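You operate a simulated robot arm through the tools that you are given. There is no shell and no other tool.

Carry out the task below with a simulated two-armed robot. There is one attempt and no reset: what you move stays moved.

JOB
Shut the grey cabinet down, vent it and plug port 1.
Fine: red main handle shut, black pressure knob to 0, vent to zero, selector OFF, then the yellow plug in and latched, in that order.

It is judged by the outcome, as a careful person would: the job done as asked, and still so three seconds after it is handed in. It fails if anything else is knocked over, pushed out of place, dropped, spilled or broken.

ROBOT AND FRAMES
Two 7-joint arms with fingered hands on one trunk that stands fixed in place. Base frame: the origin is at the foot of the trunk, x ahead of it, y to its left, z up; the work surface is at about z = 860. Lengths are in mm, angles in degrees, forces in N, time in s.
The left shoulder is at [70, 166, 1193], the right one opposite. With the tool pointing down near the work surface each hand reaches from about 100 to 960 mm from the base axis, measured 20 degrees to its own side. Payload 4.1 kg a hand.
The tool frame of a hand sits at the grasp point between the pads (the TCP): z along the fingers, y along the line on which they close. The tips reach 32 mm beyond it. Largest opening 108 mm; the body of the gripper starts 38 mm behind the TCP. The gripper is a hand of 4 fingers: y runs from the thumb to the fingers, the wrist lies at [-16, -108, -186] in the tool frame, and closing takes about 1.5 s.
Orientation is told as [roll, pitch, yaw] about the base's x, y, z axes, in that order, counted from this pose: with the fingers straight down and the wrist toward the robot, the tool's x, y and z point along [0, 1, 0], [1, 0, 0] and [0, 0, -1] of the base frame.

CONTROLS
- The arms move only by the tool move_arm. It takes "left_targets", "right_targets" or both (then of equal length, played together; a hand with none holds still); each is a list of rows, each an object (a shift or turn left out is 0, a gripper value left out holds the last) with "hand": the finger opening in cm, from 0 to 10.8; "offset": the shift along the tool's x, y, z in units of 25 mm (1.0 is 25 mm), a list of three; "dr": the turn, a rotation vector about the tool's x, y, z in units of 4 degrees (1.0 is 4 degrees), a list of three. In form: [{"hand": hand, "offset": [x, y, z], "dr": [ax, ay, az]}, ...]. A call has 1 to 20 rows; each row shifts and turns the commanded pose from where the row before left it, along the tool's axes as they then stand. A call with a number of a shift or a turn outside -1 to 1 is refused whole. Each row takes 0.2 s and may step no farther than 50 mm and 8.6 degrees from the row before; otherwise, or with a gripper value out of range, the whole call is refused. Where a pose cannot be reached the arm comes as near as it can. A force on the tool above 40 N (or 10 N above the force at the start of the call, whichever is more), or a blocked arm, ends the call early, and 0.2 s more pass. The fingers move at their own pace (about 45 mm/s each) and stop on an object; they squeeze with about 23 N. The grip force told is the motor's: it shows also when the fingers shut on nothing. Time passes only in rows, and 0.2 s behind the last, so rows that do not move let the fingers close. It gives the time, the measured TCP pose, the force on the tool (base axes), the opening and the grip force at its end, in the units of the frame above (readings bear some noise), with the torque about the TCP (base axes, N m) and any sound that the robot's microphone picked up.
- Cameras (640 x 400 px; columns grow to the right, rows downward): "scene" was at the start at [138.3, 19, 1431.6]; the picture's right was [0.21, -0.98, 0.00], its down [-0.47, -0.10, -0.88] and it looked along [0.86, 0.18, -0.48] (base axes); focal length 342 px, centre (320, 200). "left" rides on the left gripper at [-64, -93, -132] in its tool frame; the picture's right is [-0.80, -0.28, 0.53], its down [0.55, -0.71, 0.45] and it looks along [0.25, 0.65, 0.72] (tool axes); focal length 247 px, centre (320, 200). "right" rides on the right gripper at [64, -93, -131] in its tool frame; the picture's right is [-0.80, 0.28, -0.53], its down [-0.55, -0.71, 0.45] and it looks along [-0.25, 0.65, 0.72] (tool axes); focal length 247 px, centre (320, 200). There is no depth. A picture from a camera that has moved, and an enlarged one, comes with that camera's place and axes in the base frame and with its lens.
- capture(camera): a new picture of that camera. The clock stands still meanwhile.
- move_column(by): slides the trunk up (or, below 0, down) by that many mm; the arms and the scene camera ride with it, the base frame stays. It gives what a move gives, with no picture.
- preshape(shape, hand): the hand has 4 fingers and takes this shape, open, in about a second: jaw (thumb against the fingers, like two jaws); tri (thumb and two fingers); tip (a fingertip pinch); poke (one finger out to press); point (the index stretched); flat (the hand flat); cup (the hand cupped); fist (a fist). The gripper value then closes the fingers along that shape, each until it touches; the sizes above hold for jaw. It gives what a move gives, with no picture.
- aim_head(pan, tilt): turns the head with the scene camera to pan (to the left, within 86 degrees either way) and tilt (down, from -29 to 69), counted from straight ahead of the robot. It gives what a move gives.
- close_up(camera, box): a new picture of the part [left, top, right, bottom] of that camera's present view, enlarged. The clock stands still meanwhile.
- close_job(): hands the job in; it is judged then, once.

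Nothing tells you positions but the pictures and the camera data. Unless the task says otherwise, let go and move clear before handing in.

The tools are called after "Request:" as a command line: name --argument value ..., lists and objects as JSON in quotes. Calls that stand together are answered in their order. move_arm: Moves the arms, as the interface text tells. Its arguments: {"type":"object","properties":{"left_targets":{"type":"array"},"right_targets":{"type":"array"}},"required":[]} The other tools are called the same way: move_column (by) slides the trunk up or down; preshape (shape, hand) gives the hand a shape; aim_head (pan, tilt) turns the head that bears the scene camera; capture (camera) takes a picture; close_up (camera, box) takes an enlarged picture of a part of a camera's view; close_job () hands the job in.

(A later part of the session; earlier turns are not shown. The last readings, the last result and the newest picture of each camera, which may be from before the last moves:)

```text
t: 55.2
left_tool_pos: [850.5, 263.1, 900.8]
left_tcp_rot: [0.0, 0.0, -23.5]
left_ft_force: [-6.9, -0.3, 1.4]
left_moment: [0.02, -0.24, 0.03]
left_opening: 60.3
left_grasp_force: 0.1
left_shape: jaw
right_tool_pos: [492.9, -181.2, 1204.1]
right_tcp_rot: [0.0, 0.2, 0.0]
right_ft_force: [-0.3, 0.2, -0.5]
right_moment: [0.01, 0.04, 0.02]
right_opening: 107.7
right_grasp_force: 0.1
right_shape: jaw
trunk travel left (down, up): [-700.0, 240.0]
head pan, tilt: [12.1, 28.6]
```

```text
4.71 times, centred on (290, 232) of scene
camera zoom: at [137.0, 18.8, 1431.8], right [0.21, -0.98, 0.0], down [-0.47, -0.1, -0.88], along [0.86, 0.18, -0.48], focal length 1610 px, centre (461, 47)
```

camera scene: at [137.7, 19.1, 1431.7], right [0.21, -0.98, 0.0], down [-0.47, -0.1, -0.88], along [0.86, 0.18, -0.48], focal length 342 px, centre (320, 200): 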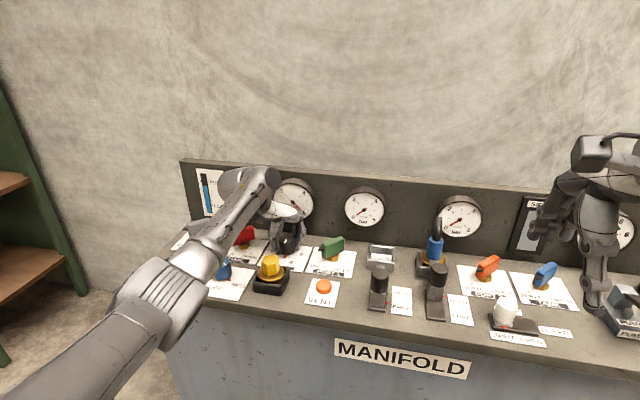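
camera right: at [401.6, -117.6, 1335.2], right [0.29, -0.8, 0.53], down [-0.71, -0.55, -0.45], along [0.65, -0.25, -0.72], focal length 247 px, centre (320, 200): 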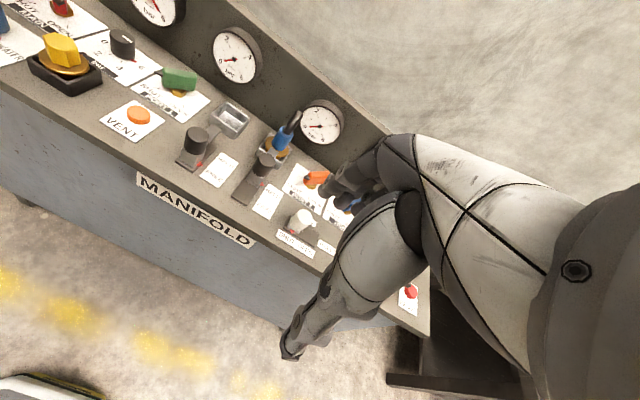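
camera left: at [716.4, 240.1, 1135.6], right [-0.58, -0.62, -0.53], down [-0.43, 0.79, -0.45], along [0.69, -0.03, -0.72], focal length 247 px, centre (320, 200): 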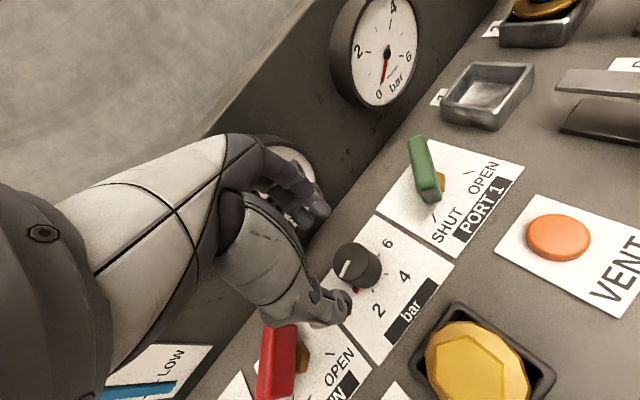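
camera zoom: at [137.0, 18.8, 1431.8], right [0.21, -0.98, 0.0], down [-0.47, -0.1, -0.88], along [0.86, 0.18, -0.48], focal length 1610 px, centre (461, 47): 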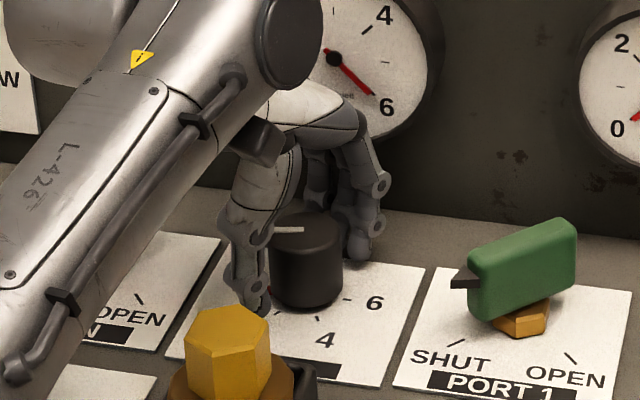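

Only a light brush of a knuckle on the gauge's lower edge (~7 N); closing pulls it away. I'll grip now.

Request:
move_arm --left_targets '[{"hand": 2.5}, {}, {}, {}]'

Request:
move_arm --left_targets '[{"dr": [0, 0, 1]}, {"dr": [0, 0, 1]}, {}]'

Request:
close_up --camera "scene" --box '[272, 228, 320, 268]'

```text
t: 56.2
left_tool_pos: [851.4, 263.1, 899.5]
left_tcp_rot: [0.0, 0.0, -23.5]
left_ft_force: [-1.0, 1.7, -1.4]
left_moment: [0.01, 0.01, 0.03]
left_opening: 33.1
left_grasp_force: 22.9
left_shape: jaw
right_tool_pos: [493.9, -181.8, 1204.6]
right_tcp_rot: [0.0, 0.1, 0.1]
right_ft_force: [0.7, -0.4, 1.1]
right_moment: [0.03, -0.01, -0.02]
right_opening: 107.7
right_grasp_force: 0.1
right_shape: jaw
trunk travel left (down, up): [-700.0, 240.0]
head pan, tilt: [12.1, 28.6]
```

```text
t: 57.0
left_tool_pos: [852.5, 262.9, 899.9]
left_tcp_rot: [-0.2, 0.0, -31.6]
left_ft_force: [-2.7, 3.4, -4.4]
left_moment: [0.1, 0.04, -0.01]
left_opening: 32.9
left_grasp_force: 23.5
left_shape: jaw
right_tool_pos: [493.6, -180.9, 1204.5]
right_tcp_rot: [0.1, 0.2, 0.1]
right_ft_force: [0.7, -0.8, -0.7]
right_moment: [-0.01, 0.0, 0.0]
right_opening: 108.0
right_grasp_force: 0.1
right_shape: jaw
trunk travel left (down, up): [-700.0, 240.0]
head pan, tilt: [12.1, 28.6]
```

```text
10.00 times, centred on (296, 248) of scene
camera zoom: at [138.5, 19.6, 1431.5], right [0.21, -0.98, 0.0], down [-0.47, -0.1, -0.88], along [0.86, 0.18, -0.48], focal length 3421 px, centre (560, -280)
```

zoom: 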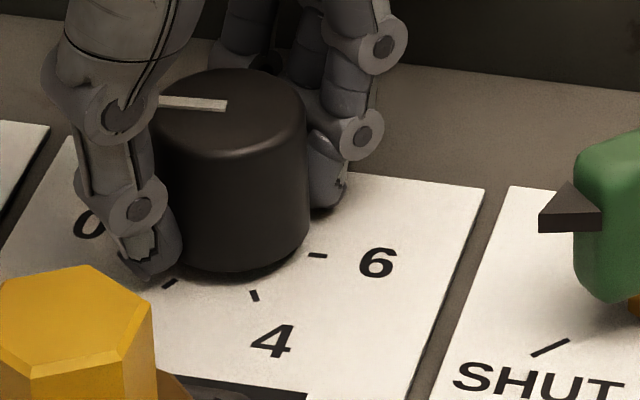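

The line has moved as expected; I'll continue in small steps until the torque shows the stop.

Request:
move_arm --left_targets '[{"dr": [0, 0, 0.5]}, {"dr": [0, 0, 0.5]}, {}]'

Request:
close_up --camera "scene" --box '[272, 228, 320, 268]'

```text
t: 57.8
left_tool_pos: [852.4, 262.9, 899.3]
left_tcp_rot: [-0.1, 0.0, -35.6]
left_ft_force: [-1.7, 0.9, -1.5]
left_moment: [0.03, 0.06, 0.02]
left_opening: 33.2
left_grasp_force: 23.1
left_shape: jaw
right_tool_pos: [493.0, -181.5, 1204.4]
right_tcp_rot: [0.1, 0.1, 0.1]
right_ft_force: [0.4, 0.2, 0.2]
right_moment: [0.01, 0.04, -0.03]
right_opening: 107.7
right_grasp_force: 0.2
right_shape: jaw
trunk travel left (down, up): [-700.0, 240.0]
head pan, tilt: [12.1, 28.6]
```

```text
10.00 times, centred on (296, 248) of scene
camera zoom: at [138.4, 19.2, 1431.6], right [0.21, -0.98, 0.0], down [-0.47, -0.1, -0.88], along [0.86, 0.18, -0.48], focal length 3421 px, centre (560, -280)
```

zoom: 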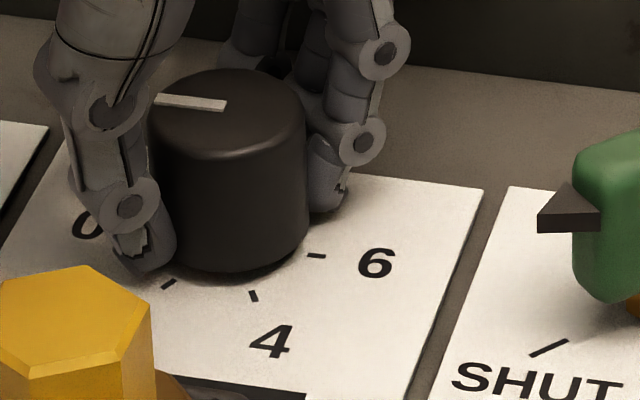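

Request:
move_arm --left_targets '[{"dr": [0, 0, 0.5]}, {"dr": [0, 0, 0.5]}, {}]'

Request:
close_up --camera "scene" --box '[272, 228, 320, 268]'

```text
t: 58.6
left_tool_pos: [852.0, 262.5, 900.6]
left_tcp_rot: [-0.1, 0.0, -39.6]
left_ft_force: [-5.7, 0.6, -4.0]
left_moment: [-0.02, 0.09, 0.35]
left_opening: 32.9
left_grasp_force: 23.4
left_shape: jaw
right_tool_pos: [493.3, -181.0, 1203.9]
right_tcp_rot: [0.0, 0.1, 0.0]
right_ft_force: [0.6, 0.7, -0.2]
right_moment: [0.03, 0.01, 0.0]
right_opening: 107.8
right_grasp_force: 0.0
right_shape: jaw
trunk travel left (down, up): [-700.0, 240.0]
head pan, tilt: [12.1, 28.6]
```

```text
10.00 times, centred on (296, 248) of scene
camera zoom: at [138.2, 19.0, 1431.6], right [0.21, -0.98, 0.0], down [-0.47, -0.1, -0.88], along [0.86, 0.18, -0.48], focal length 3421 px, centre (560, -280)
```

zoom: 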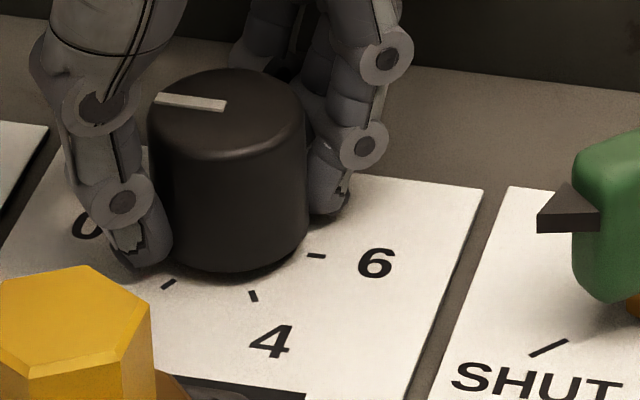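

Torque 0.35 N·m: the stop at 0 is reached. I'll open the fingers gently in steps and check before lifting.

Request:
move_arm --left_targets '[{"hand": 3.6}, {"hand": 3.9}, {"hand": 4.2}, {"hand": 4.6}, {"hand": 5.0}, {"hand": 5.5}, {}]'

Request:
close_up --camera "scene" --box '[272, 228, 320, 268]'

```text
t: 60.2
left_tool_pos: [851.4, 263.4, 900.1]
left_tcp_rot: [0.0, 0.0, -39.5]
left_ft_force: [-3.6, 0.9, -0.7]
left_moment: [0.0, -0.04, 0.02]
left_opening: 54.7
left_grasp_force: 0.1
left_shape: jaw
right_tool_pos: [494.0, -181.8, 1204.1]
right_tcp_rot: [0.1, 0.1, 0.1]
right_ft_force: [0.2, -0.6, -0.2]
right_moment: [0.01, 0.0, 0.0]
right_opening: 107.6
right_grasp_force: 0.0
right_shape: jaw
trunk travel left (down, up): [-700.0, 240.0]
head pan, tilt: [12.1, 28.6]
```

```text
10.00 times, centred on (296, 248) of scene
camera zoom: at [137.8, 19.1, 1431.6], right [0.21, -0.98, 0.0], down [-0.47, -0.1, -0.88], along [0.86, 0.18, -0.48], focal length 3421 px, centre (560, -280)
```

zoom: 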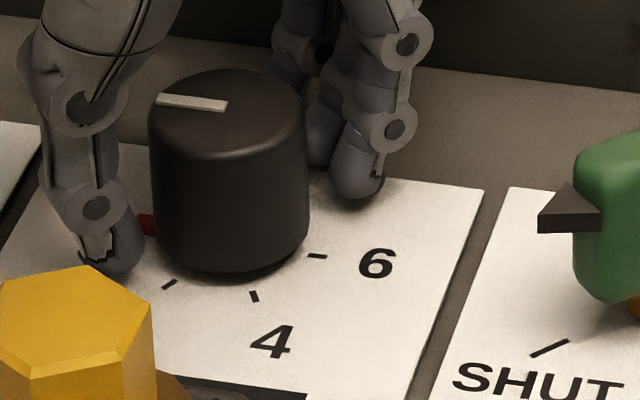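

The line stayed in place at 0. Now I'll lift straight up and back away, then verify.

Request:
move_arm --left_targets '[{"offset": [0, 0, -0.6]}, {"offset": [0, 0, -0.8]}, {"offset": [0, 0, -0.8]}, {"offset": [0, -0.6, -0.8]}, {"offset": [0, -1, -0.8]}, {"offset": [0.3, -1, -0.8]}, {"offset": [0.3, -1, -0.8]}, {"offset": [0, -1, -0.8]}, {"offset": [0, -1, -0.5]}]'

Request:
close_up --camera "scene" --box '[215, 205, 335, 280]'

Request:
close_up --camera "scene" --box '[272, 228, 320, 268]'

Request:
capture --camera "left"

```text
t: 62.2
left_tool_pos: [753.0, 364.2, 1067.7]
left_tcp_rot: [-0.1, 0.0, -39.6]
left_ft_force: [-0.3, 0.9, 0.6]
left_moment: [0.01, 0.03, 0.01]
left_opening: 54.5
left_grasp_force: 0.0
left_shape: jaw
right_tool_pos: [492.7, -181.5, 1205.9]
right_tcp_rot: [0.0, 0.2, 0.1]
right_ft_force: [-0.5, -0.3, -0.2]
right_moment: [0.01, -0.01, 0.02]
right_opening: 107.8
right_grasp_force: 0.0
right_shape: jaw
trunk travel left (down, up): [-700.0, 240.0]
head pan, tilt: [12.1, 28.6]
```

```text
5.33 times, centred on (275, 242) of scene
camera zoom: at [137.5, 19.6, 1431.7], right [0.21, -0.98, 0.0], down [-0.47, -0.1, -0.88], along [0.86, 0.18, -0.48], focal length 1824 px, centre (560, -27)
```

zoom: 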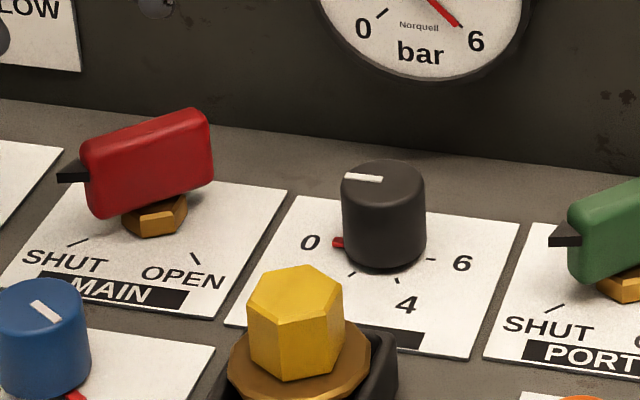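

```text
10.00 times, centred on (296, 248) of scene
camera zoom: at [137.5, 19.6, 1431.7], right [0.21, -0.98, 0.0], down [-0.47, -0.1, -0.88], along [0.86, 0.18, -0.48], focal length 3421 px, centre (560, -280)
```

zoom: 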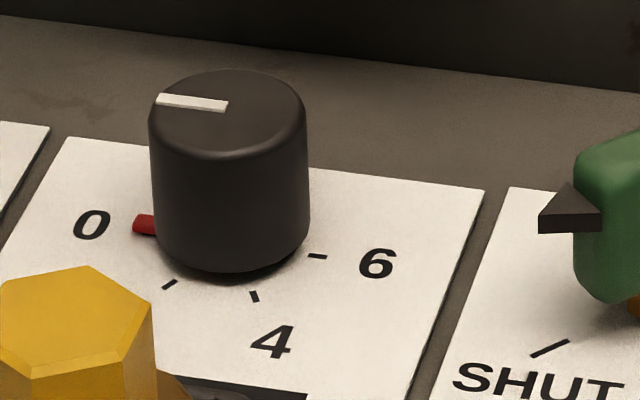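

```text
taken
camera left: at [639.3, 372.8, 1200.6], right [-0.73, -0.44, -0.53], down [-0.2, 0.87, -0.45], along [0.66, -0.22, -0.72], focal length 247 px, centre (320, 200)
```

left: 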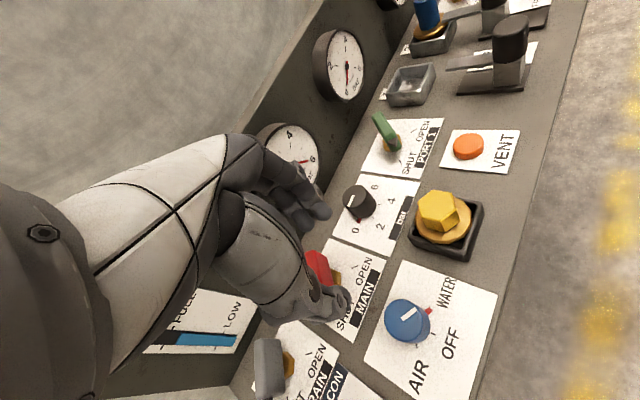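

The knob reads 0 from the scene view; a quick check from the left camera for tick alignment.

Request:
close_up --camera "left" --box '[325, 170, 421, 245]'

Request:
close_up --camera "left" --box '[390, 100, 540, 270]'

```text
5.33 times, centred on (373, 208) of left
camera zoom: at [639.3, 372.8, 1200.6], right [-0.73, -0.44, -0.53], down [-0.2, 0.87, -0.45], along [0.66, -0.22, -0.72], focal length 1317 px, centre (37, 160)
```

zoom: 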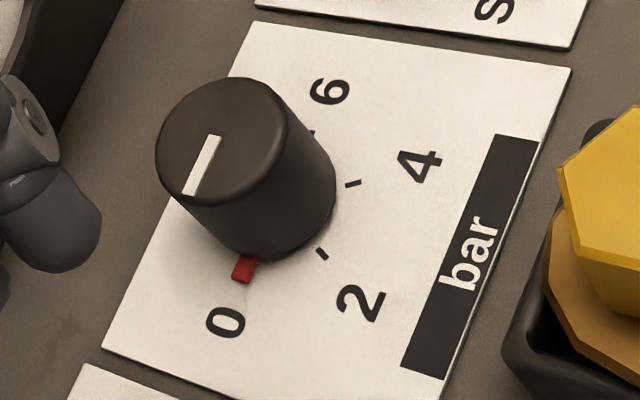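

```text
2.35 times, centred on (465, 185) of left
camera zoom: at [639.3, 372.8, 1200.6], right [-0.73, -0.44, -0.53], down [-0.2, 0.87, -0.45], along [0.66, -0.22, -0.72], focal length 581 px, centre (-21, 235)
```

zoom: 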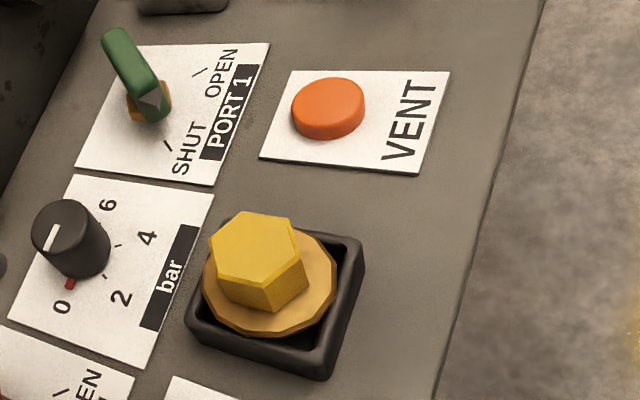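

The red pointer is squarely on 0. Next is the vent at about (733,137), top z≈872: I'll use the right hand in poke shape and bring it above the button.

Request:
preshape --shape "poke" --hand "right"

Request:
move_arm --right_targets '[{"offset": [0.911, 0.686, 0.586]}, {"offset": [0.911, 0.686, 0.586]}, {"offset": [0.911, 0.686, 0.586]}, {"offset": [0.911, 0.686, 0.586]}, {"offset": [0.911, 0.686, 0.586]}, {"offset": [0.911, 0.686, 0.586]}, {"offset": [0.911, 0.686, 0.586]}, {"offset": [0.911, 0.686, 0.586]}, {"offset": [0.911, 0.686, 0.586]}, {"offset": [0.911, 0.686, 0.586]}, {"offset": [0.911, 0.686, 0.586]}, {"offset": [0.911, 0.686, 0.586]}, {"offset": [0.911, 0.686, 0.586]}, {"offset": [0.911, 0.686, 0.586]}]'

Request:
capture --camera "right"

Request:
capture --camera "scene"

Request:
capture --camera "left"

```text
t: 63.1
left_tool_pos: [752.4, 364.0, 1068.2]
left_tcp_rot: [0.1, 0.0, -39.5]
left_ft_force: [-0.2, -0.3, -0.3]
left_moment: [-0.02, -0.02, 0.01]
left_opening: 54.6
left_grasp_force: 0.0
left_shape: jaw
right_tool_pos: [494.0, -181.6, 1205.2]
right_tcp_rot: [0.0, 0.1, 0.0]
right_ft_force: [0.5, 0.6, -1.1]
right_moment: [-0.01, 0.01, 0.01]
right_opening: 0.0
right_grasp_force: 0.1
right_shape: poke
trunk travel left (down, up): [-700.0, 240.0]
head pan, tilt: [12.1, 28.6]
```

```text
t: 66.1
left_tool_pos: [754.1, 365.1, 1067.8]
left_tcp_rot: [-0.1, 0.1, -39.4]
left_ft_force: [-0.5, -0.3, -0.2]
left_moment: [0.0, 0.01, 0.02]
left_opening: 54.7
left_grasp_force: 0.1
left_shape: jaw
right_tool_pos: [735.3, 137.9, 999.2]
right_tcp_rot: [-0.1, 0.0, 0.1]
right_ft_force: [0.0, -0.7, 0.3]
right_moment: [-0.02, 0.02, -0.01]
right_opening: 0.0
right_grasp_force: 0.0
right_shape: poke
trunk travel left (down, up): [-700.0, 240.0]
head pan, tilt: [12.1, 28.6]
```

```text
taken
camera right: at [641.5, 202.8, 1129.3], right [0.28, -0.8, 0.53], down [-0.71, -0.55, -0.45], along [0.65, -0.25, -0.72], focal length 247 px, centre (320, 200)
```

right: 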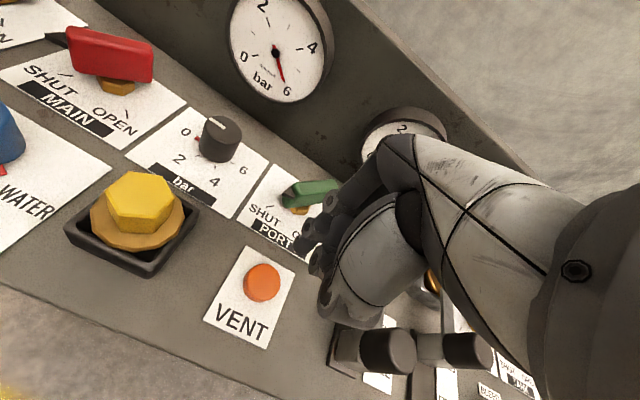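

```text
taken
camera scene: at [138.7, 20.6, 1431.5], right [0.21, -0.98, 0.0], down [-0.47, -0.1, -0.88], along [0.86, 0.18, -0.48], focal length 342 px, centre (320, 200)
```

scene: 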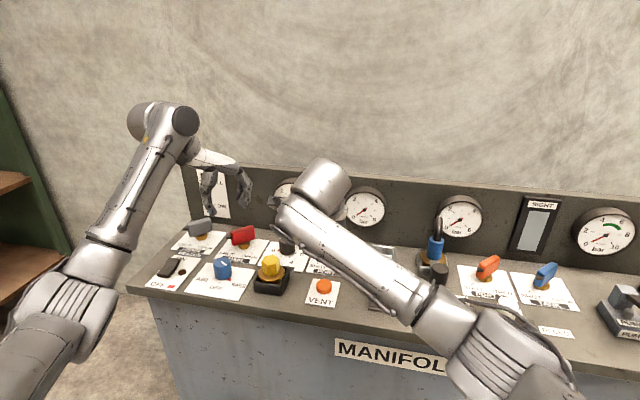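

```text
taken
camera left: at [640.5, 373.5, 1199.8], right [-0.73, -0.44, -0.53], down [-0.2, 0.87, -0.45], along [0.66, -0.22, -0.72], focal length 247 px, centre (320, 200)
```

left: 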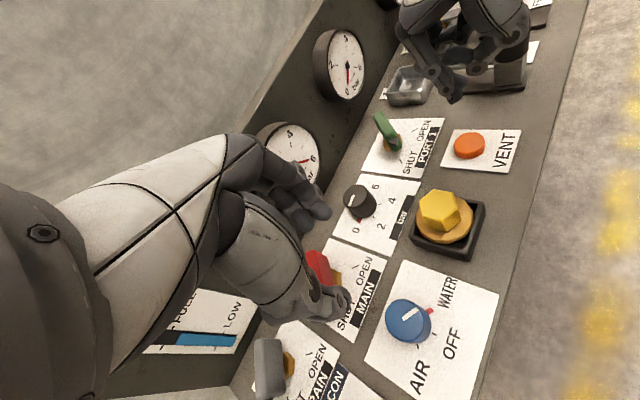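

The right hand is above the vent. I'll zoom to find exactly where its fingertip is relative to the button.

Request:
close_up --camera "left" --box '[380, 0, 540, 180]'

Request:
close_up --camera "right" --box '[200, 160, 400, 350]'

Request:
close_up --camera "scene" --box '[250, 150, 370, 310]'

```text
2.22 times, centred on (460, 90) of left
camera zoom: at [640.5, 373.5, 1199.8], right [-0.73, -0.44, -0.53], down [-0.2, 0.87, -0.45], along [0.66, -0.22, -0.72], focal length 549 px, centre (9, 444)
```

zoom: 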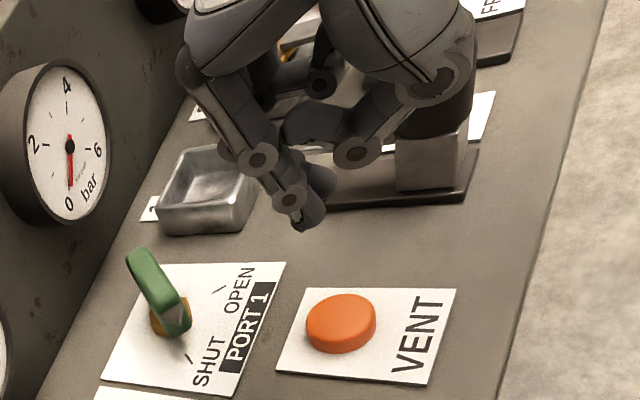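

```text
2.11 times, centred on (300, 255) of right
camera zoom: at [641.5, 202.8, 1129.3], right [0.28, -0.8, 0.53], down [-0.71, -0.55, -0.45], along [0.65, -0.25, -0.72], focal length 520 px, centre (362, 84)
```

zoom: 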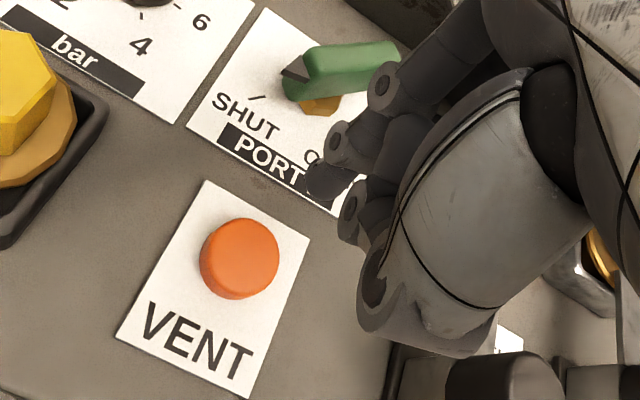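

```text
2.50 times, centred on (310, 230) of scene
camera zoom: at [138.7, 20.6, 1431.5], right [0.21, -0.98, 0.0], down [-0.47, -0.1, -0.88], along [0.86, 0.18, -0.48], focal length 855 px, centre (345, 125)
```

zoom: 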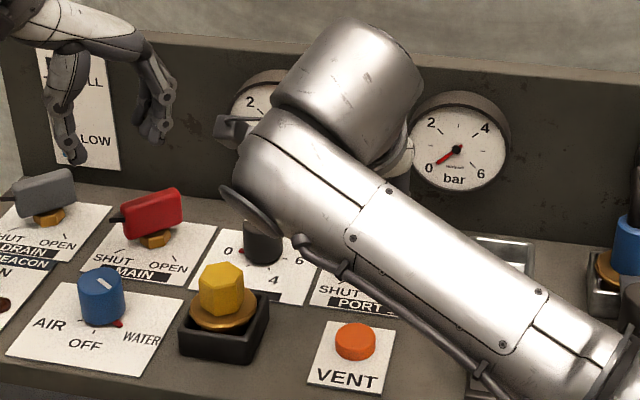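

The index tip is at TCP +(1,+9,−31), so I'll shift the hand by −9 mm in y and lower until the tip is ~9 mm above the button.

Request:
move_arm --right_targets '[{"offset": [-0.36, -0.12, 0.8]}, {"offset": [0, 0, 0.8]}, {"offset": [0, 0, 0.8]}, {"offset": [0, 0, 0.8]}, {"offset": [0, 0, 0.3]}]'

Request:
close_up --camera "left" --box '[400, 60, 540, 200]'

Request:
close_up --camera "right" --box '[200, 160, 400, 350]'

```text
t: 67.3
left_tool_pos: [753.9, 363.9, 1067.3]
left_tcp_rot: [0.0, 0.0, -39.5]
left_ft_force: [0.3, 0.3, 0.1]
left_moment: [0.0, 0.0, 0.01]
left_opening: 54.7
left_grasp_force: 0.1
left_shape: jaw
right_tool_pos: [730.9, 128.5, 911.7]
right_tcp_rot: [0.1, 0.0, 0.1]
right_ft_force: [-0.4, 1.4, -0.1]
right_moment: [0.01, 0.01, -0.01]
right_opening: 0.0
right_grasp_force: 0.0
right_shape: poke
trunk travel left (down, up): [-700.0, 240.0]
head pan, tilt: [12.1, 28.6]
```

```text
2.86 times, centred on (470, 130) of left
camera zoom: at [640.1, 372.3, 1200.5], right [-0.73, -0.44, -0.53], down [-0.19, 0.87, -0.45], along [0.66, -0.22, -0.72], focal length 706 px, centre (-109, 400)
```

zoom: 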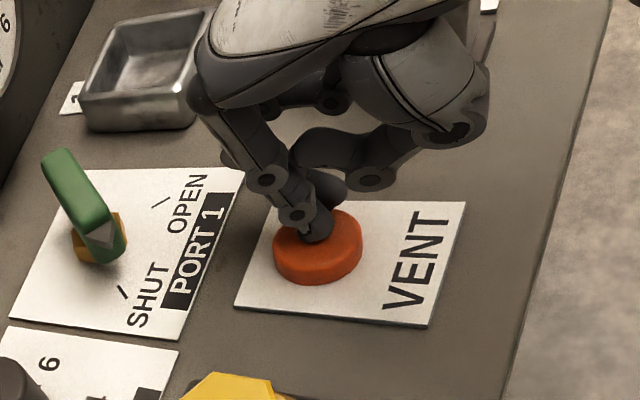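

```text
2.11 times, centred on (300, 255) of right
camera zoom: at [637.8, 192.8, 1043.1], right [0.28, -0.8, 0.53], down [-0.71, -0.55, -0.45], along [0.65, -0.25, -0.72], focal length 520 px, centre (362, 84)
```

zoom: 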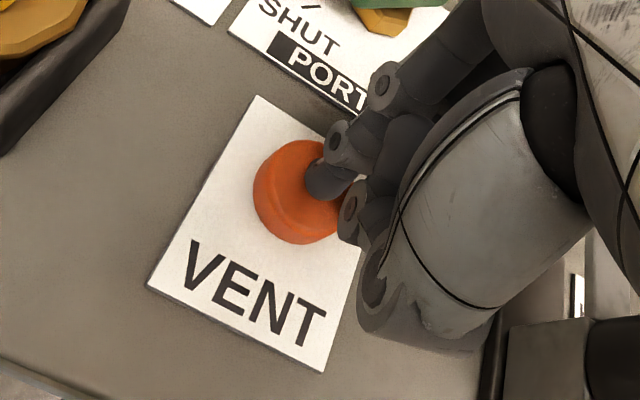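

The fingertip is right over the orange button. I'll press down in 2.5 mm steps, watching the force.

Request:
move_arm --right_targets '[{"offset": [0, 0, 0.1]}, {"offset": [0, 0, 0.1]}, {"offset": [0, 0, 0.1]}, {"offset": [0, 0, 0.1]}]'

Request:
close_up --camera "left" --box '[250, 60, 540, 200]'

```text
t: 68.3
left_tool_pos: [752.8, 362.6, 1069.7]
left_tcp_rot: [0.0, 0.0, -39.5]
left_ft_force: [0.6, -0.1, 0.4]
left_moment: [0.0, 0.03, -0.01]
left_opening: 54.4
left_grasp_force: 0.1
left_shape: jaw
right_tool_pos: [730.5, 129.7, 904.1]
right_tcp_rot: [0.0, -0.2, 0.0]
right_ft_force: [2.3, -0.5, 6.4]
right_moment: [-0.04, -0.06, 0.07]
right_opening: 0.0
right_grasp_force: 0.1
right_shape: poke
trunk travel left (down, up): [-700.0, 240.0]
head pan, tilt: [12.1, 28.6]
heard: click
```

```text
2.21 times, centred on (395, 130) of left
camera zoom: at [639.5, 372.0, 1201.0], right [-0.73, -0.44, -0.53], down [-0.19, 0.87, -0.45], along [0.66, -0.22, -0.72], focal length 545 px, centre (154, 354)
```

zoom: 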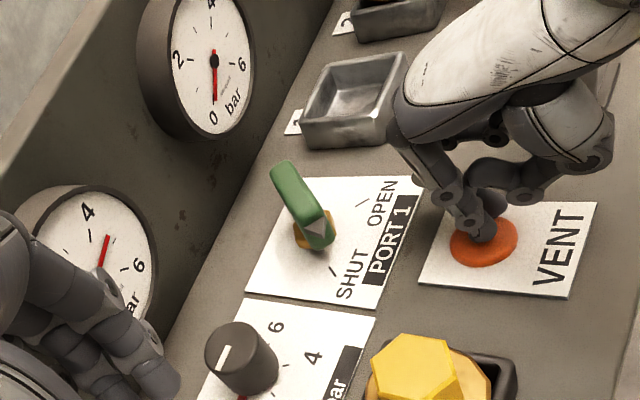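

A click: the button is down with ~6 N and the main gauge has begun to fall. I'll hold still and watch the gauge.

Request:
move_arm --right_targets '[{}, {}, {}, {}, {}, {}, {}, {}, {}, {}]'

Request:
close_up --camera "right" --box '[0, 0, 320, 200]'

Request:
close_up --camera "left" --box '[250, 60, 540, 200]'

Request:
close_up --camera "scene" --box '[250, 150, 410, 250]'

```text
t: 70.5
left_tool_pos: [752.0, 362.7, 1069.1]
left_tcp_rot: [0.0, 0.0, -39.5]
left_ft_force: [0.2, 0.4, -0.7]
left_moment: [-0.02, -0.02, 0.01]
left_opening: 54.6
left_grasp_force: 0.1
left_shape: jaw
right_tool_pos: [730.2, 129.3, 903.5]
right_tcp_rot: [-0.1, 0.0, 0.1]
right_ft_force: [4.1, 0.3, 11.3]
right_moment: [-0.08, -0.08, 0.03]
right_opening: 0.2
right_grasp_force: 0.0
right_shape: poke
trunk travel left (down, up): [-700.0, 240.0]
head pan, tilt: [12.1, 28.6]
```

```text
2.00 times, centred on (160, 100) of right
camera zoom: at [636.7, 193.3, 1033.7], right [0.28, -0.8, 0.53], down [-0.7, -0.55, -0.45], along [0.65, -0.25, -0.72], focal length 494 px, centre (640, 400)
```

zoom: 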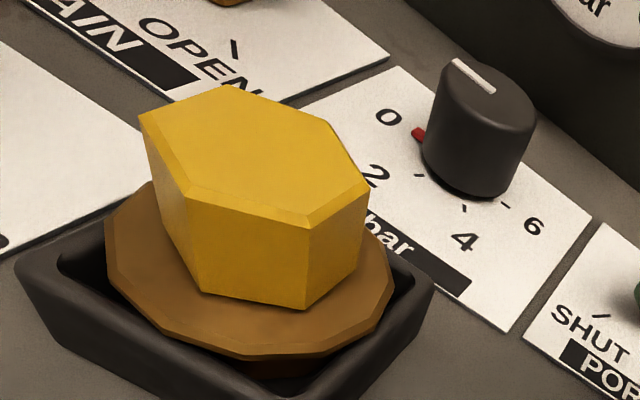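

```text
2.21 times, centred on (395, 130) of left
camera zoom: at [639.2, 372.1, 1201.0], right [-0.73, -0.44, -0.53], down [-0.19, 0.87, -0.45], along [0.66, -0.22, -0.72], focal length 545 px, centre (154, 354)
```

zoom: 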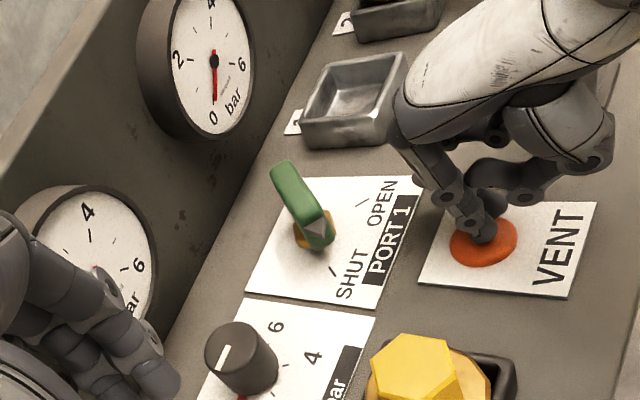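

```text
4.00 times, centred on (330, 200) of scene
camera zoom: at [137.3, 18.8, 1431.7], right [0.21, -0.98, 0.0], down [-0.47, -0.1, -0.88], along [0.86, 0.18, -0.48], focal length 1368 px, centre (280, 200)
```

zoom: 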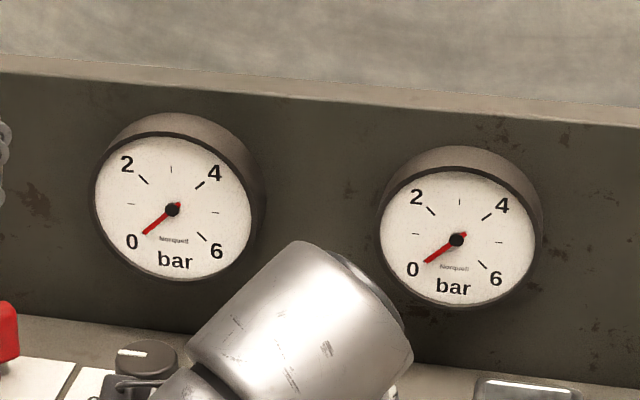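

The main gauge has fallen to about 0. I'll hold two more seconds to be sure and compare again.

Request:
move_arm --right_targets '[{}, {}, {}, {}, {}, {}, {}, {}, {}, {}, {}, {}, {}, {}, {}]'

Request:
close_up --camera "scene" --box '[265, 165, 325, 225]'

Request:
close_up --camera "scene" --box '[335, 175, 395, 235]'

```text
t: 73.7
left_tool_pos: [752.4, 363.4, 1069.0]
left_tcp_rot: [0.0, 0.0, -39.5]
left_ft_force: [0.1, -1.0, -0.8]
left_moment: [-0.02, -0.01, -0.05]
left_opening: 54.7
left_grasp_force: 0.1
left_shape: jaw
right_tool_pos: [731.2, 129.5, 903.5]
right_tcp_rot: [0.1, 0.0, 0.1]
right_ft_force: [3.9, 0.4, 10.8]
right_moment: [-0.07, -0.1, 0.02]
right_opening: 0.1
right_grasp_force: 0.0
right_shape: poke
trunk travel left (down, up): [-700.0, 240.0]
head pan, tilt: [12.1, 28.6]
```

```text
6.67 times, centred on (295, 195) of scene
camera zoom: at [137.2, 18.9, 1431.7], right [0.21, -0.98, 0.0], down [-0.47, -0.1, -0.88], along [0.86, 0.18, -0.48], focal length 2281 px, centre (487, 233)
```

zoom: 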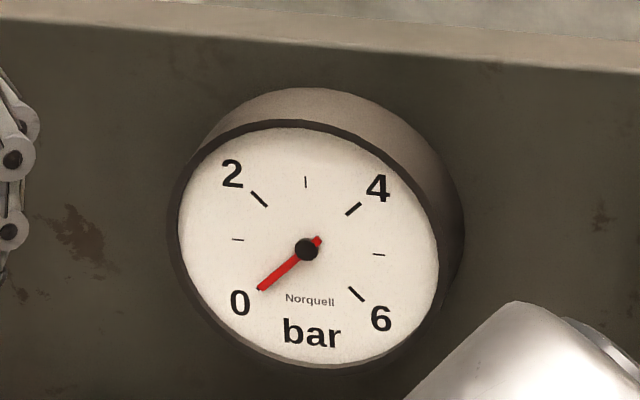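

```text
6.67 times, centred on (365, 205) of scene
camera zoom: at [137.2, 18.9, 1431.7], right [0.21, -0.98, 0.0], down [-0.47, -0.1, -0.88], along [0.86, 0.18, -0.48], focal length 2281 px, centre (20, 167)
```

zoom: 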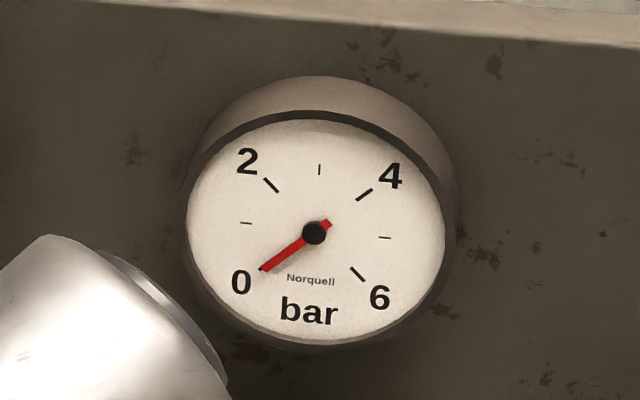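

The main gauge needle is squarely on 0. I'll lift off the button and withdraw the right arm, then confirm it stays at 0.

Request:
move_arm --right_targets '[{"offset": [0, 0, -0.5]}, {"offset": [0, 0, -0.8]}, {"offset": [0, 0, -0.8]}, {"offset": [0, 0, -0.8]}, {"offset": [0, 0, -0.8]}, {"offset": [-0.9, -0.68, -0.58]}, {"offset": [-0.9, -0.68, -0.58]}, {"offset": [-0.9, -0.68, -0.58]}, {"offset": [-0.9, -0.68, -0.58]}, {"offset": [-0.9, -0.68, -0.58]}, {"offset": [-0.9, -0.68, -0.58]}, {"offset": [-0.9, -0.68, -0.58]}, {"offset": [-0.9, -0.68, -0.58]}, {"offset": [-0.9, -0.68, -0.58]}, {"offset": [-0.9, -0.68, -0.58]}, {"offset": [-0.9, -0.68, -0.58]}, {"offset": [-0.9, -0.68, -0.58]}]'

Request:
capture --camera "scene"

Request:
close_up --camera "scene" --box '[265, 165, 325, 225]'

Request:
close_up --camera "left" --box '[380, 100, 540, 400]'

```text
t: 77.5
left_tool_pos: [753.4, 364.5, 1067.2]
left_tcp_rot: [-0.2, 0.1, -39.5]
left_ft_force: [-0.1, -0.1, -0.4]
left_moment: [0.01, -0.01, 0.02]
left_opening: 54.4
left_grasp_force: 0.1
left_shape: jaw
right_tool_pos: [641.8, -187.3, 1115.2]
right_tcp_rot: [-2.6, -1.4, -3.5]
right_ft_force: [-0.3, 0.2, -0.2]
right_moment: [-0.04, -0.01, 0.04]
right_opening: 0.0
right_grasp_force: 0.1
right_shape: poke
right hand out of reach, approached as far as the arm can: row 12, 13, 14, 15, 16, 17
trunk travel left (down, up): [-700.0, 240.0]
head pan, tilt: [12.1, 28.6]
stopped in row 17 (right hand): the arm was blocked; the commanded pose is now the measured one
```

```text
taken
camera scene: at [138.5, 19.2, 1431.6], right [0.21, -0.98, 0.0], down [-0.47, -0.1, -0.88], along [0.86, 0.18, -0.48], focal length 342 px, centre (320, 200)
```

scene: 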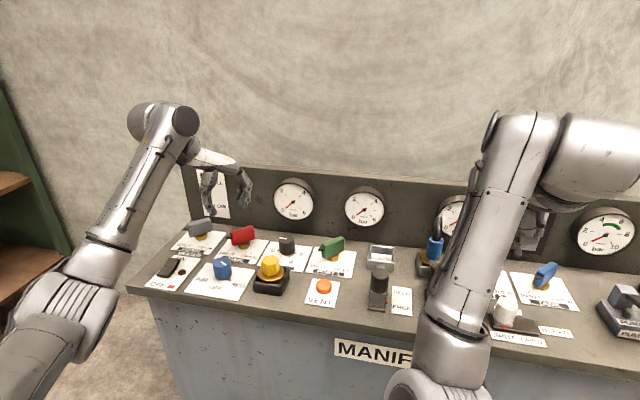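

```text
6.67 times, centred on (295, 195) of scene
camera zoom: at [138.5, 19.2, 1431.6], right [0.21, -0.98, 0.0], down [-0.47, -0.1, -0.88], along [0.86, 0.18, -0.48], focal length 2281 px, centre (487, 233)
```

zoom: 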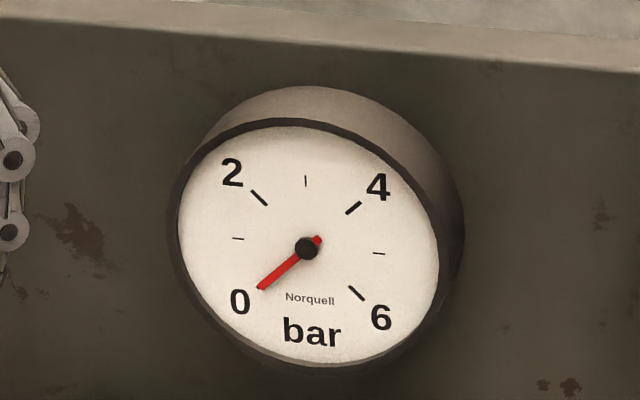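

```text
1.33 times, centred on (460, 250) of left
camera zoom: at [640.3, 372.4, 1200.2], right [-0.73, -0.44, -0.53], down [-0.2, 0.87, -0.45], along [0.66, -0.22, -0.72], focal length 329 px, centre (133, 133)
```

zoom: 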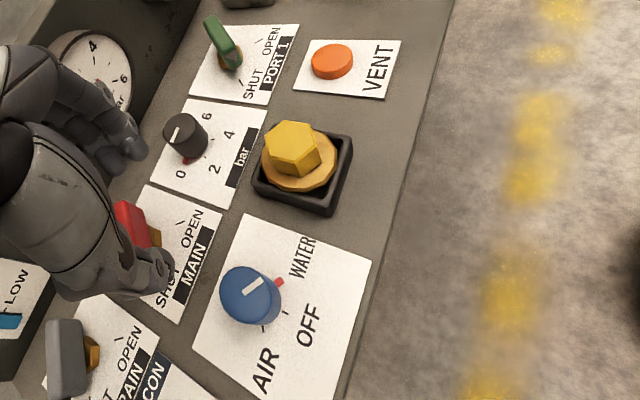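

The gauge stays at 0 and the vent button sprang back. Next the blue selector at about (726,388): I'll turn the left hand to yaw ≈+29 and go above it.

Request:
move_arm --left_targets '[{"dr": [0, 0, -1], "hand": 6.8}, {"dr": [0, 0, -1]}, {"dr": [0, 0, -1]}, {"dr": [0, 0, -1]}, {"dr": [0, 0, -1]}, {"dr": [0, 0, -1]}, {"dr": [0, 0, -1]}, {"dr": [0, 0, -1]}, {"dr": [0, 0, -1]}, {"dr": [0, 0, -1]}, {"dr": [0, 0, -1]}, {"dr": [0, 0, -1]}, {"dr": [0, 0, -1]}, {"dr": [0, 0, -1]}, {"dr": [0, 0, -1]}, {"dr": [0, 0, -1]}, {"dr": [0, 0, -1]}]'

Request:
move_arm --left_targets '[{"offset": [0.69, -0.24, 0.6]}, {"offset": [0.69, -0.24, 0.6]}, {"offset": [0, 0, 0.8]}, {"offset": [0, 0, 0.8]}, {"offset": [0, 0, 0.8]}]'

Request:
capture --camera "left"

Request:
capture --camera "scene"

```text
t: 81.1
left_tool_pos: [752.8, 363.3, 1067.9]
left_tcp_rot: [0.0, 0.0, 28.7]
left_ft_force: [-0.1, -0.1, 0.6]
left_moment: [0.02, -0.02, 0.02]
left_opening: 67.5
left_grasp_force: 0.0
left_shape: jaw
right_tool_pos: [641.0, -187.5, 1115.1]
right_tcp_rot: [-2.4, -1.5, -3.6]
right_ft_force: [-0.2, 0.8, 0.3]
right_moment: [-0.03, 0.0, 0.02]
right_opening: 0.0
right_grasp_force: 0.0
right_shape: poke
trunk travel left (down, up): [-700.0, 240.0]
head pan, tilt: [12.1, 28.6]
```

```text
t: 82.3
left_tool_pos: [725.9, 388.1, 978.4]
left_tcp_rot: [0.0, 0.0, 28.5]
left_ft_force: [-0.3, 0.9, -0.5]
left_moment: [0.01, -0.01, 0.0]
left_opening: 67.6
left_grasp_force: 0.0
left_shape: jaw
right_tool_pos: [640.3, -188.1, 1115.2]
right_tcp_rot: [-2.5, -1.5, -3.5]
right_ft_force: [0.5, -0.2, 0.3]
right_moment: [-0.01, 0.04, -0.01]
right_opening: 0.0
right_grasp_force: 0.0
right_shape: poke
trunk travel left (down, up): [-700.0, 240.0]
head pan, tilt: [12.1, 28.6]
```

```text
taken
camera left: at [674.8, 286.3, 1111.0], right [0.13, -0.84, -0.53], down [-0.88, 0.15, -0.45], along [0.45, 0.53, -0.72], focal length 247 px, centre (320, 200)
```

left: 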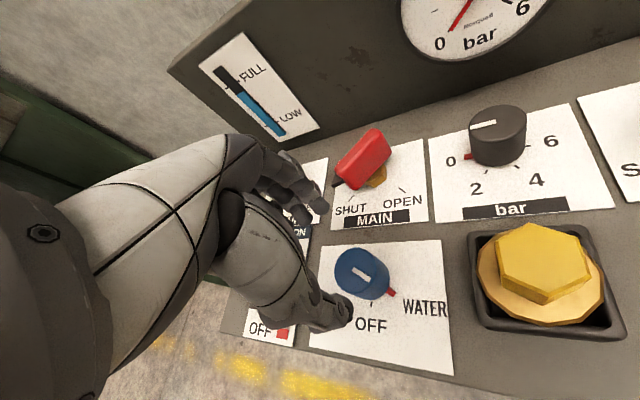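

```text
taken
camera scene: at [138.6, 19.0, 1431.6], right [0.21, -0.98, 0.0], down [-0.47, -0.1, -0.88], along [0.86, 0.18, -0.48], focal length 342 px, centre (320, 200)
```

scene: 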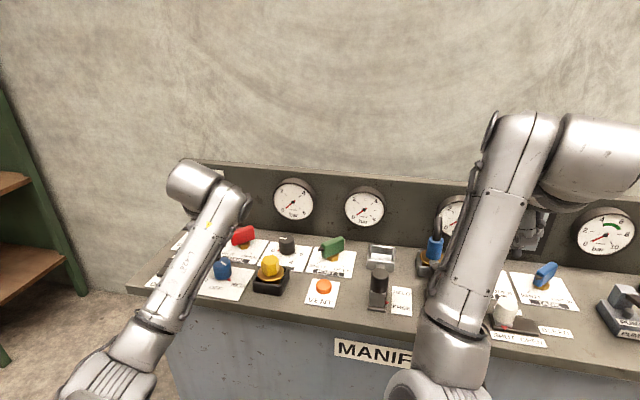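

Request:
close_up --camera "left" --box '[310, 225, 422, 345]'

Request:
close_up --camera "scene" --box '[195, 245, 267, 305]'

```text
3.33 times, centred on (366, 285) of left
camera zoom: at [674.8, 286.3, 1111.0], right [0.13, -0.84, -0.53], down [-0.88, 0.15, -0.45], along [0.45, 0.53, -0.72], focal length 823 px, centre (167, -83)
```

zoom: 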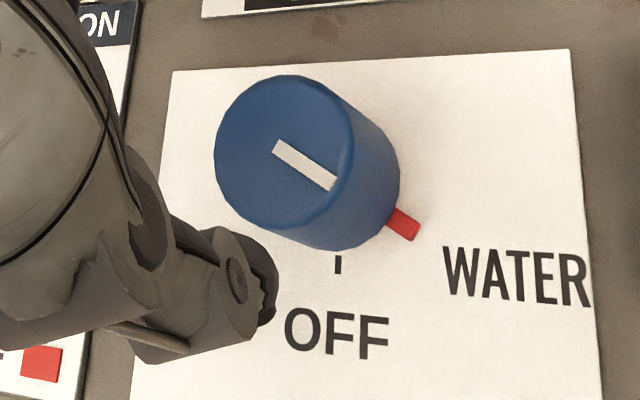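

```text
6.67 times, centred on (231, 275) of scene
camera zoom: at [138.6, 19.0, 1431.6], right [0.21, -0.98, 0.0], down [-0.47, -0.1, -0.88], along [0.86, 0.18, -0.48], focal length 2281 px, centre (913, -300)
```

zoom: 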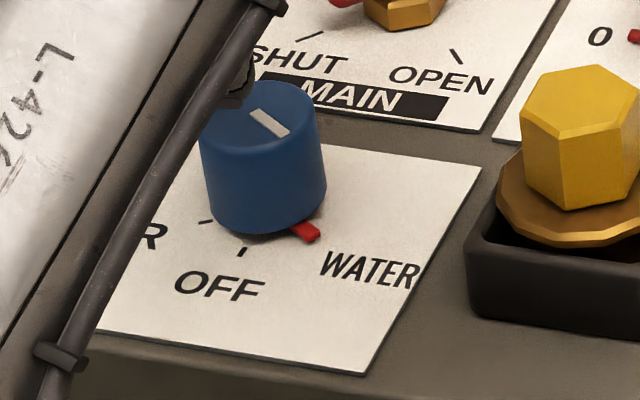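

The selector axis measures (725,388.6), right under the tool. I'll lower around it and grip.

Request:
move_arm --left_targets '[{"offset": [0, 0, 0.8]}, {"offset": [0, 0, 0.8]}, {"offset": [0, 0, 0.8]}, {"offset": [0, 0, 0.6]}]'

Request:
move_arm --left_targets '[{"hand": 2.5}, {}, {}, {}, {}]'

Request:
capture --camera "left"

```text
t: 83.3
left_tool_pos: [726.0, 387.5, 902.7]
left_tcp_rot: [0.0, 0.0, 28.5]
left_ft_force: [-0.3, -1.0, 0.3]
left_moment: [0.02, -0.01, 0.01]
left_opening: 67.7
left_grasp_force: 0.1
left_shape: jaw
right_tool_pos: [640.7, -186.6, 1115.0]
right_tcp_rot: [-2.5, -1.6, -3.5]
right_ft_force: [0.2, 0.3, 0.3]
right_moment: [-0.03, -0.03, 0.01]
right_opening: 0.1
right_grasp_force: 0.1
right_shape: poke
trunk travel left (down, up): [-700.0, 240.0]
head pan, tilt: [12.1, 28.6]
```

```text
t: 84.5
left_tool_pos: [725.7, 387.6, 902.3]
left_tcp_rot: [0.0, 0.1, 28.5]
left_ft_force: [-5.0, -0.6, -2.4]
left_moment: [-0.04, 0.12, -0.03]
left_opening: 34.0
left_grasp_force: 23.0
left_shape: jaw
right_tool_pos: [640.7, -187.7, 1114.5]
right_tcp_rot: [-2.4, -1.5, -3.5]
right_ft_force: [0.0, -0.1, 0.4]
right_moment: [0.01, 0.01, 0.0]
right_opening: 0.2
right_grasp_force: 0.1
right_shape: poke
trunk travel left (down, up): [-700.0, 240.0]
head pan, tilt: [12.1, 28.6]
```

```text
taken
camera left: at [674.7, 286.2, 1035.5], right [0.13, -0.84, -0.53], down [-0.88, 0.15, -0.45], along [0.45, 0.53, -0.72], focal length 247 px, centre (320, 200)
```

left: 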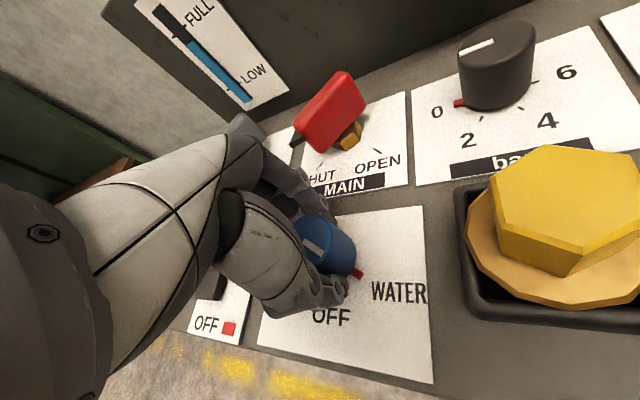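

Gripped at 34 mm. I'll turn it clockwise 48° and look.

Request:
move_arm --left_targets '[{"dr": [0, 0, 1]}, {"dr": [0, 0, 1]}, {"dr": [0, 0, 1]}, {"dr": [0, 0, 1]}, {"dr": [0, 0, 1]}, {"dr": [0, 0, 1]}, {"dr": [0, 0, 1]}, {"dr": [0, 0, 1]}, {"dr": [0, 0, 1]}, {"dr": [0, 0, 1]}, {"dr": [0, 0, 1]}, {"dr": [0, 0, 1]}, {}]'

Request:
close_up --camera "left" --box '[230, 180, 430, 380]'

Request:
close_up --camera "scene" --box '[195, 245, 267, 305]'

```text
t: 87.3
left_tool_pos: [725.5, 387.2, 902.9]
left_tcp_rot: [0.0, 0.0, -19.6]
left_ft_force: [-8.6, -6.8, -5.2]
left_moment: [-0.18, 0.22, -0.01]
left_opening: 33.4
left_grasp_force: 22.8
left_shape: jaw
right_tool_pos: [640.8, -187.7, 1115.2]
right_tcp_rot: [-2.5, -1.6, -3.4]
right_ft_force: [0.4, 0.2, -0.6]
right_moment: [0.0, -0.02, -0.01]
right_opening: 0.0
right_grasp_force: 0.0
right_shape: poke
trunk travel left (down, up): [-700.0, 240.0]
head pan, tilt: [12.1, 28.6]
```

```text
2.00 times, centred on (330, 280) of left
camera zoom: at [616.3, 357.3, 1035.7], right [-0.53, -0.66, -0.53], down [-0.48, 0.75, -0.45], along [0.7, 0.02, -0.72], focal length 494 px, centre (300, 40)
```

zoom: 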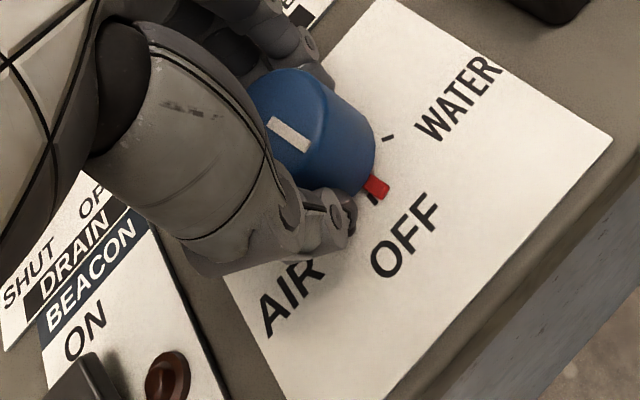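

```text
6.67 times, centred on (231, 275) of scene
camera zoom: at [137.8, 18.2, 1431.6], right [0.21, -0.98, 0.0], down [-0.47, -0.1, -0.88], along [0.86, 0.18, -0.48], focal length 2281 px, centre (913, -300)
```

zoom: 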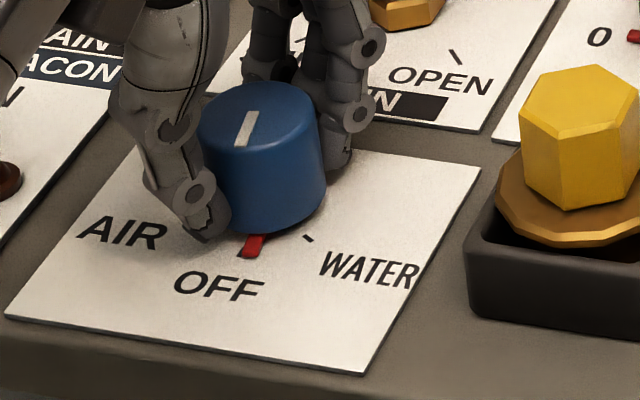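

About 12–15° remain to OFF. I'll turn three more steps and measure.

Request:
move_arm --left_targets '[{"dr": [0, 0, 1], "offset": [-0.03, -0.03, 0.02]}, {"dr": [0, 0, 1], "offset": [-0.03, -0.03, 0.02]}, {"dr": [0, 0, 1]}, {}]'

Request:
close_up --camera "scene" --box '[195, 245, 267, 305]'

Request:
close_up --camera "left" --box '[230, 180, 430, 380]'

```text
t: 88.3
left_tool_pos: [724.3, 387.3, 902.9]
left_tcp_rot: [0.0, 0.0, -31.5]
left_ft_force: [2.6, -0.2, 2.1]
left_moment: [-0.05, -0.11, 0.0]
left_opening: 33.4
left_grasp_force: 23.3
left_shape: jaw
right_tool_pos: [641.5, -187.3, 1116.0]
right_tcp_rot: [-2.4, -1.5, -3.5]
right_ft_force: [0.3, 0.7, 0.3]
right_moment: [0.0, 0.03, 0.01]
right_opening: 0.0
right_grasp_force: 0.1
right_shape: poke
trunk travel left (down, up): [-700.0, 240.0]
head pan, tilt: [12.1, 28.6]
```

```text
6.67 times, centred on (231, 275) of scene
camera zoom: at [138.4, 18.8, 1431.7], right [0.21, -0.98, 0.0], down [-0.47, -0.1, -0.88], along [0.86, 0.18, -0.48], focal length 2281 px, centre (913, -300)
```

zoom: 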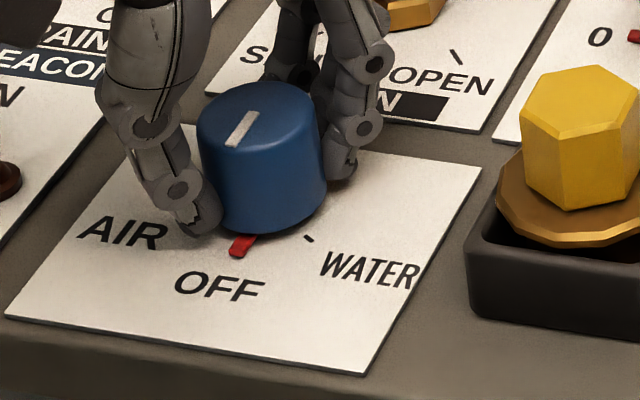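

```text
2.00 times, centred on (330, 280) of left
camera zoom: at [610.8, 380.4, 1035.1], right [-0.66, -0.53, -0.53], down [-0.31, 0.84, -0.45], along [0.68, -0.13, -0.72], focal length 494 px, centre (300, 40)
```

zoom: 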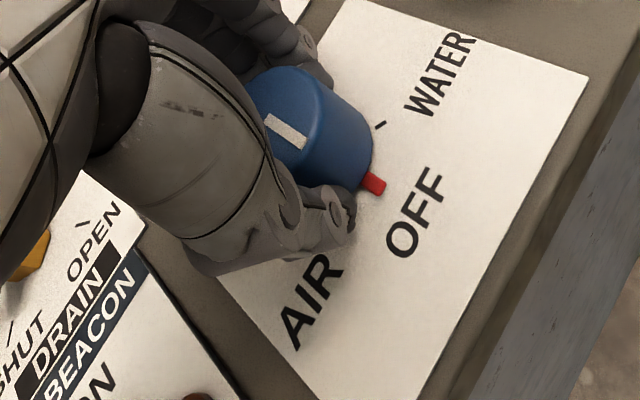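

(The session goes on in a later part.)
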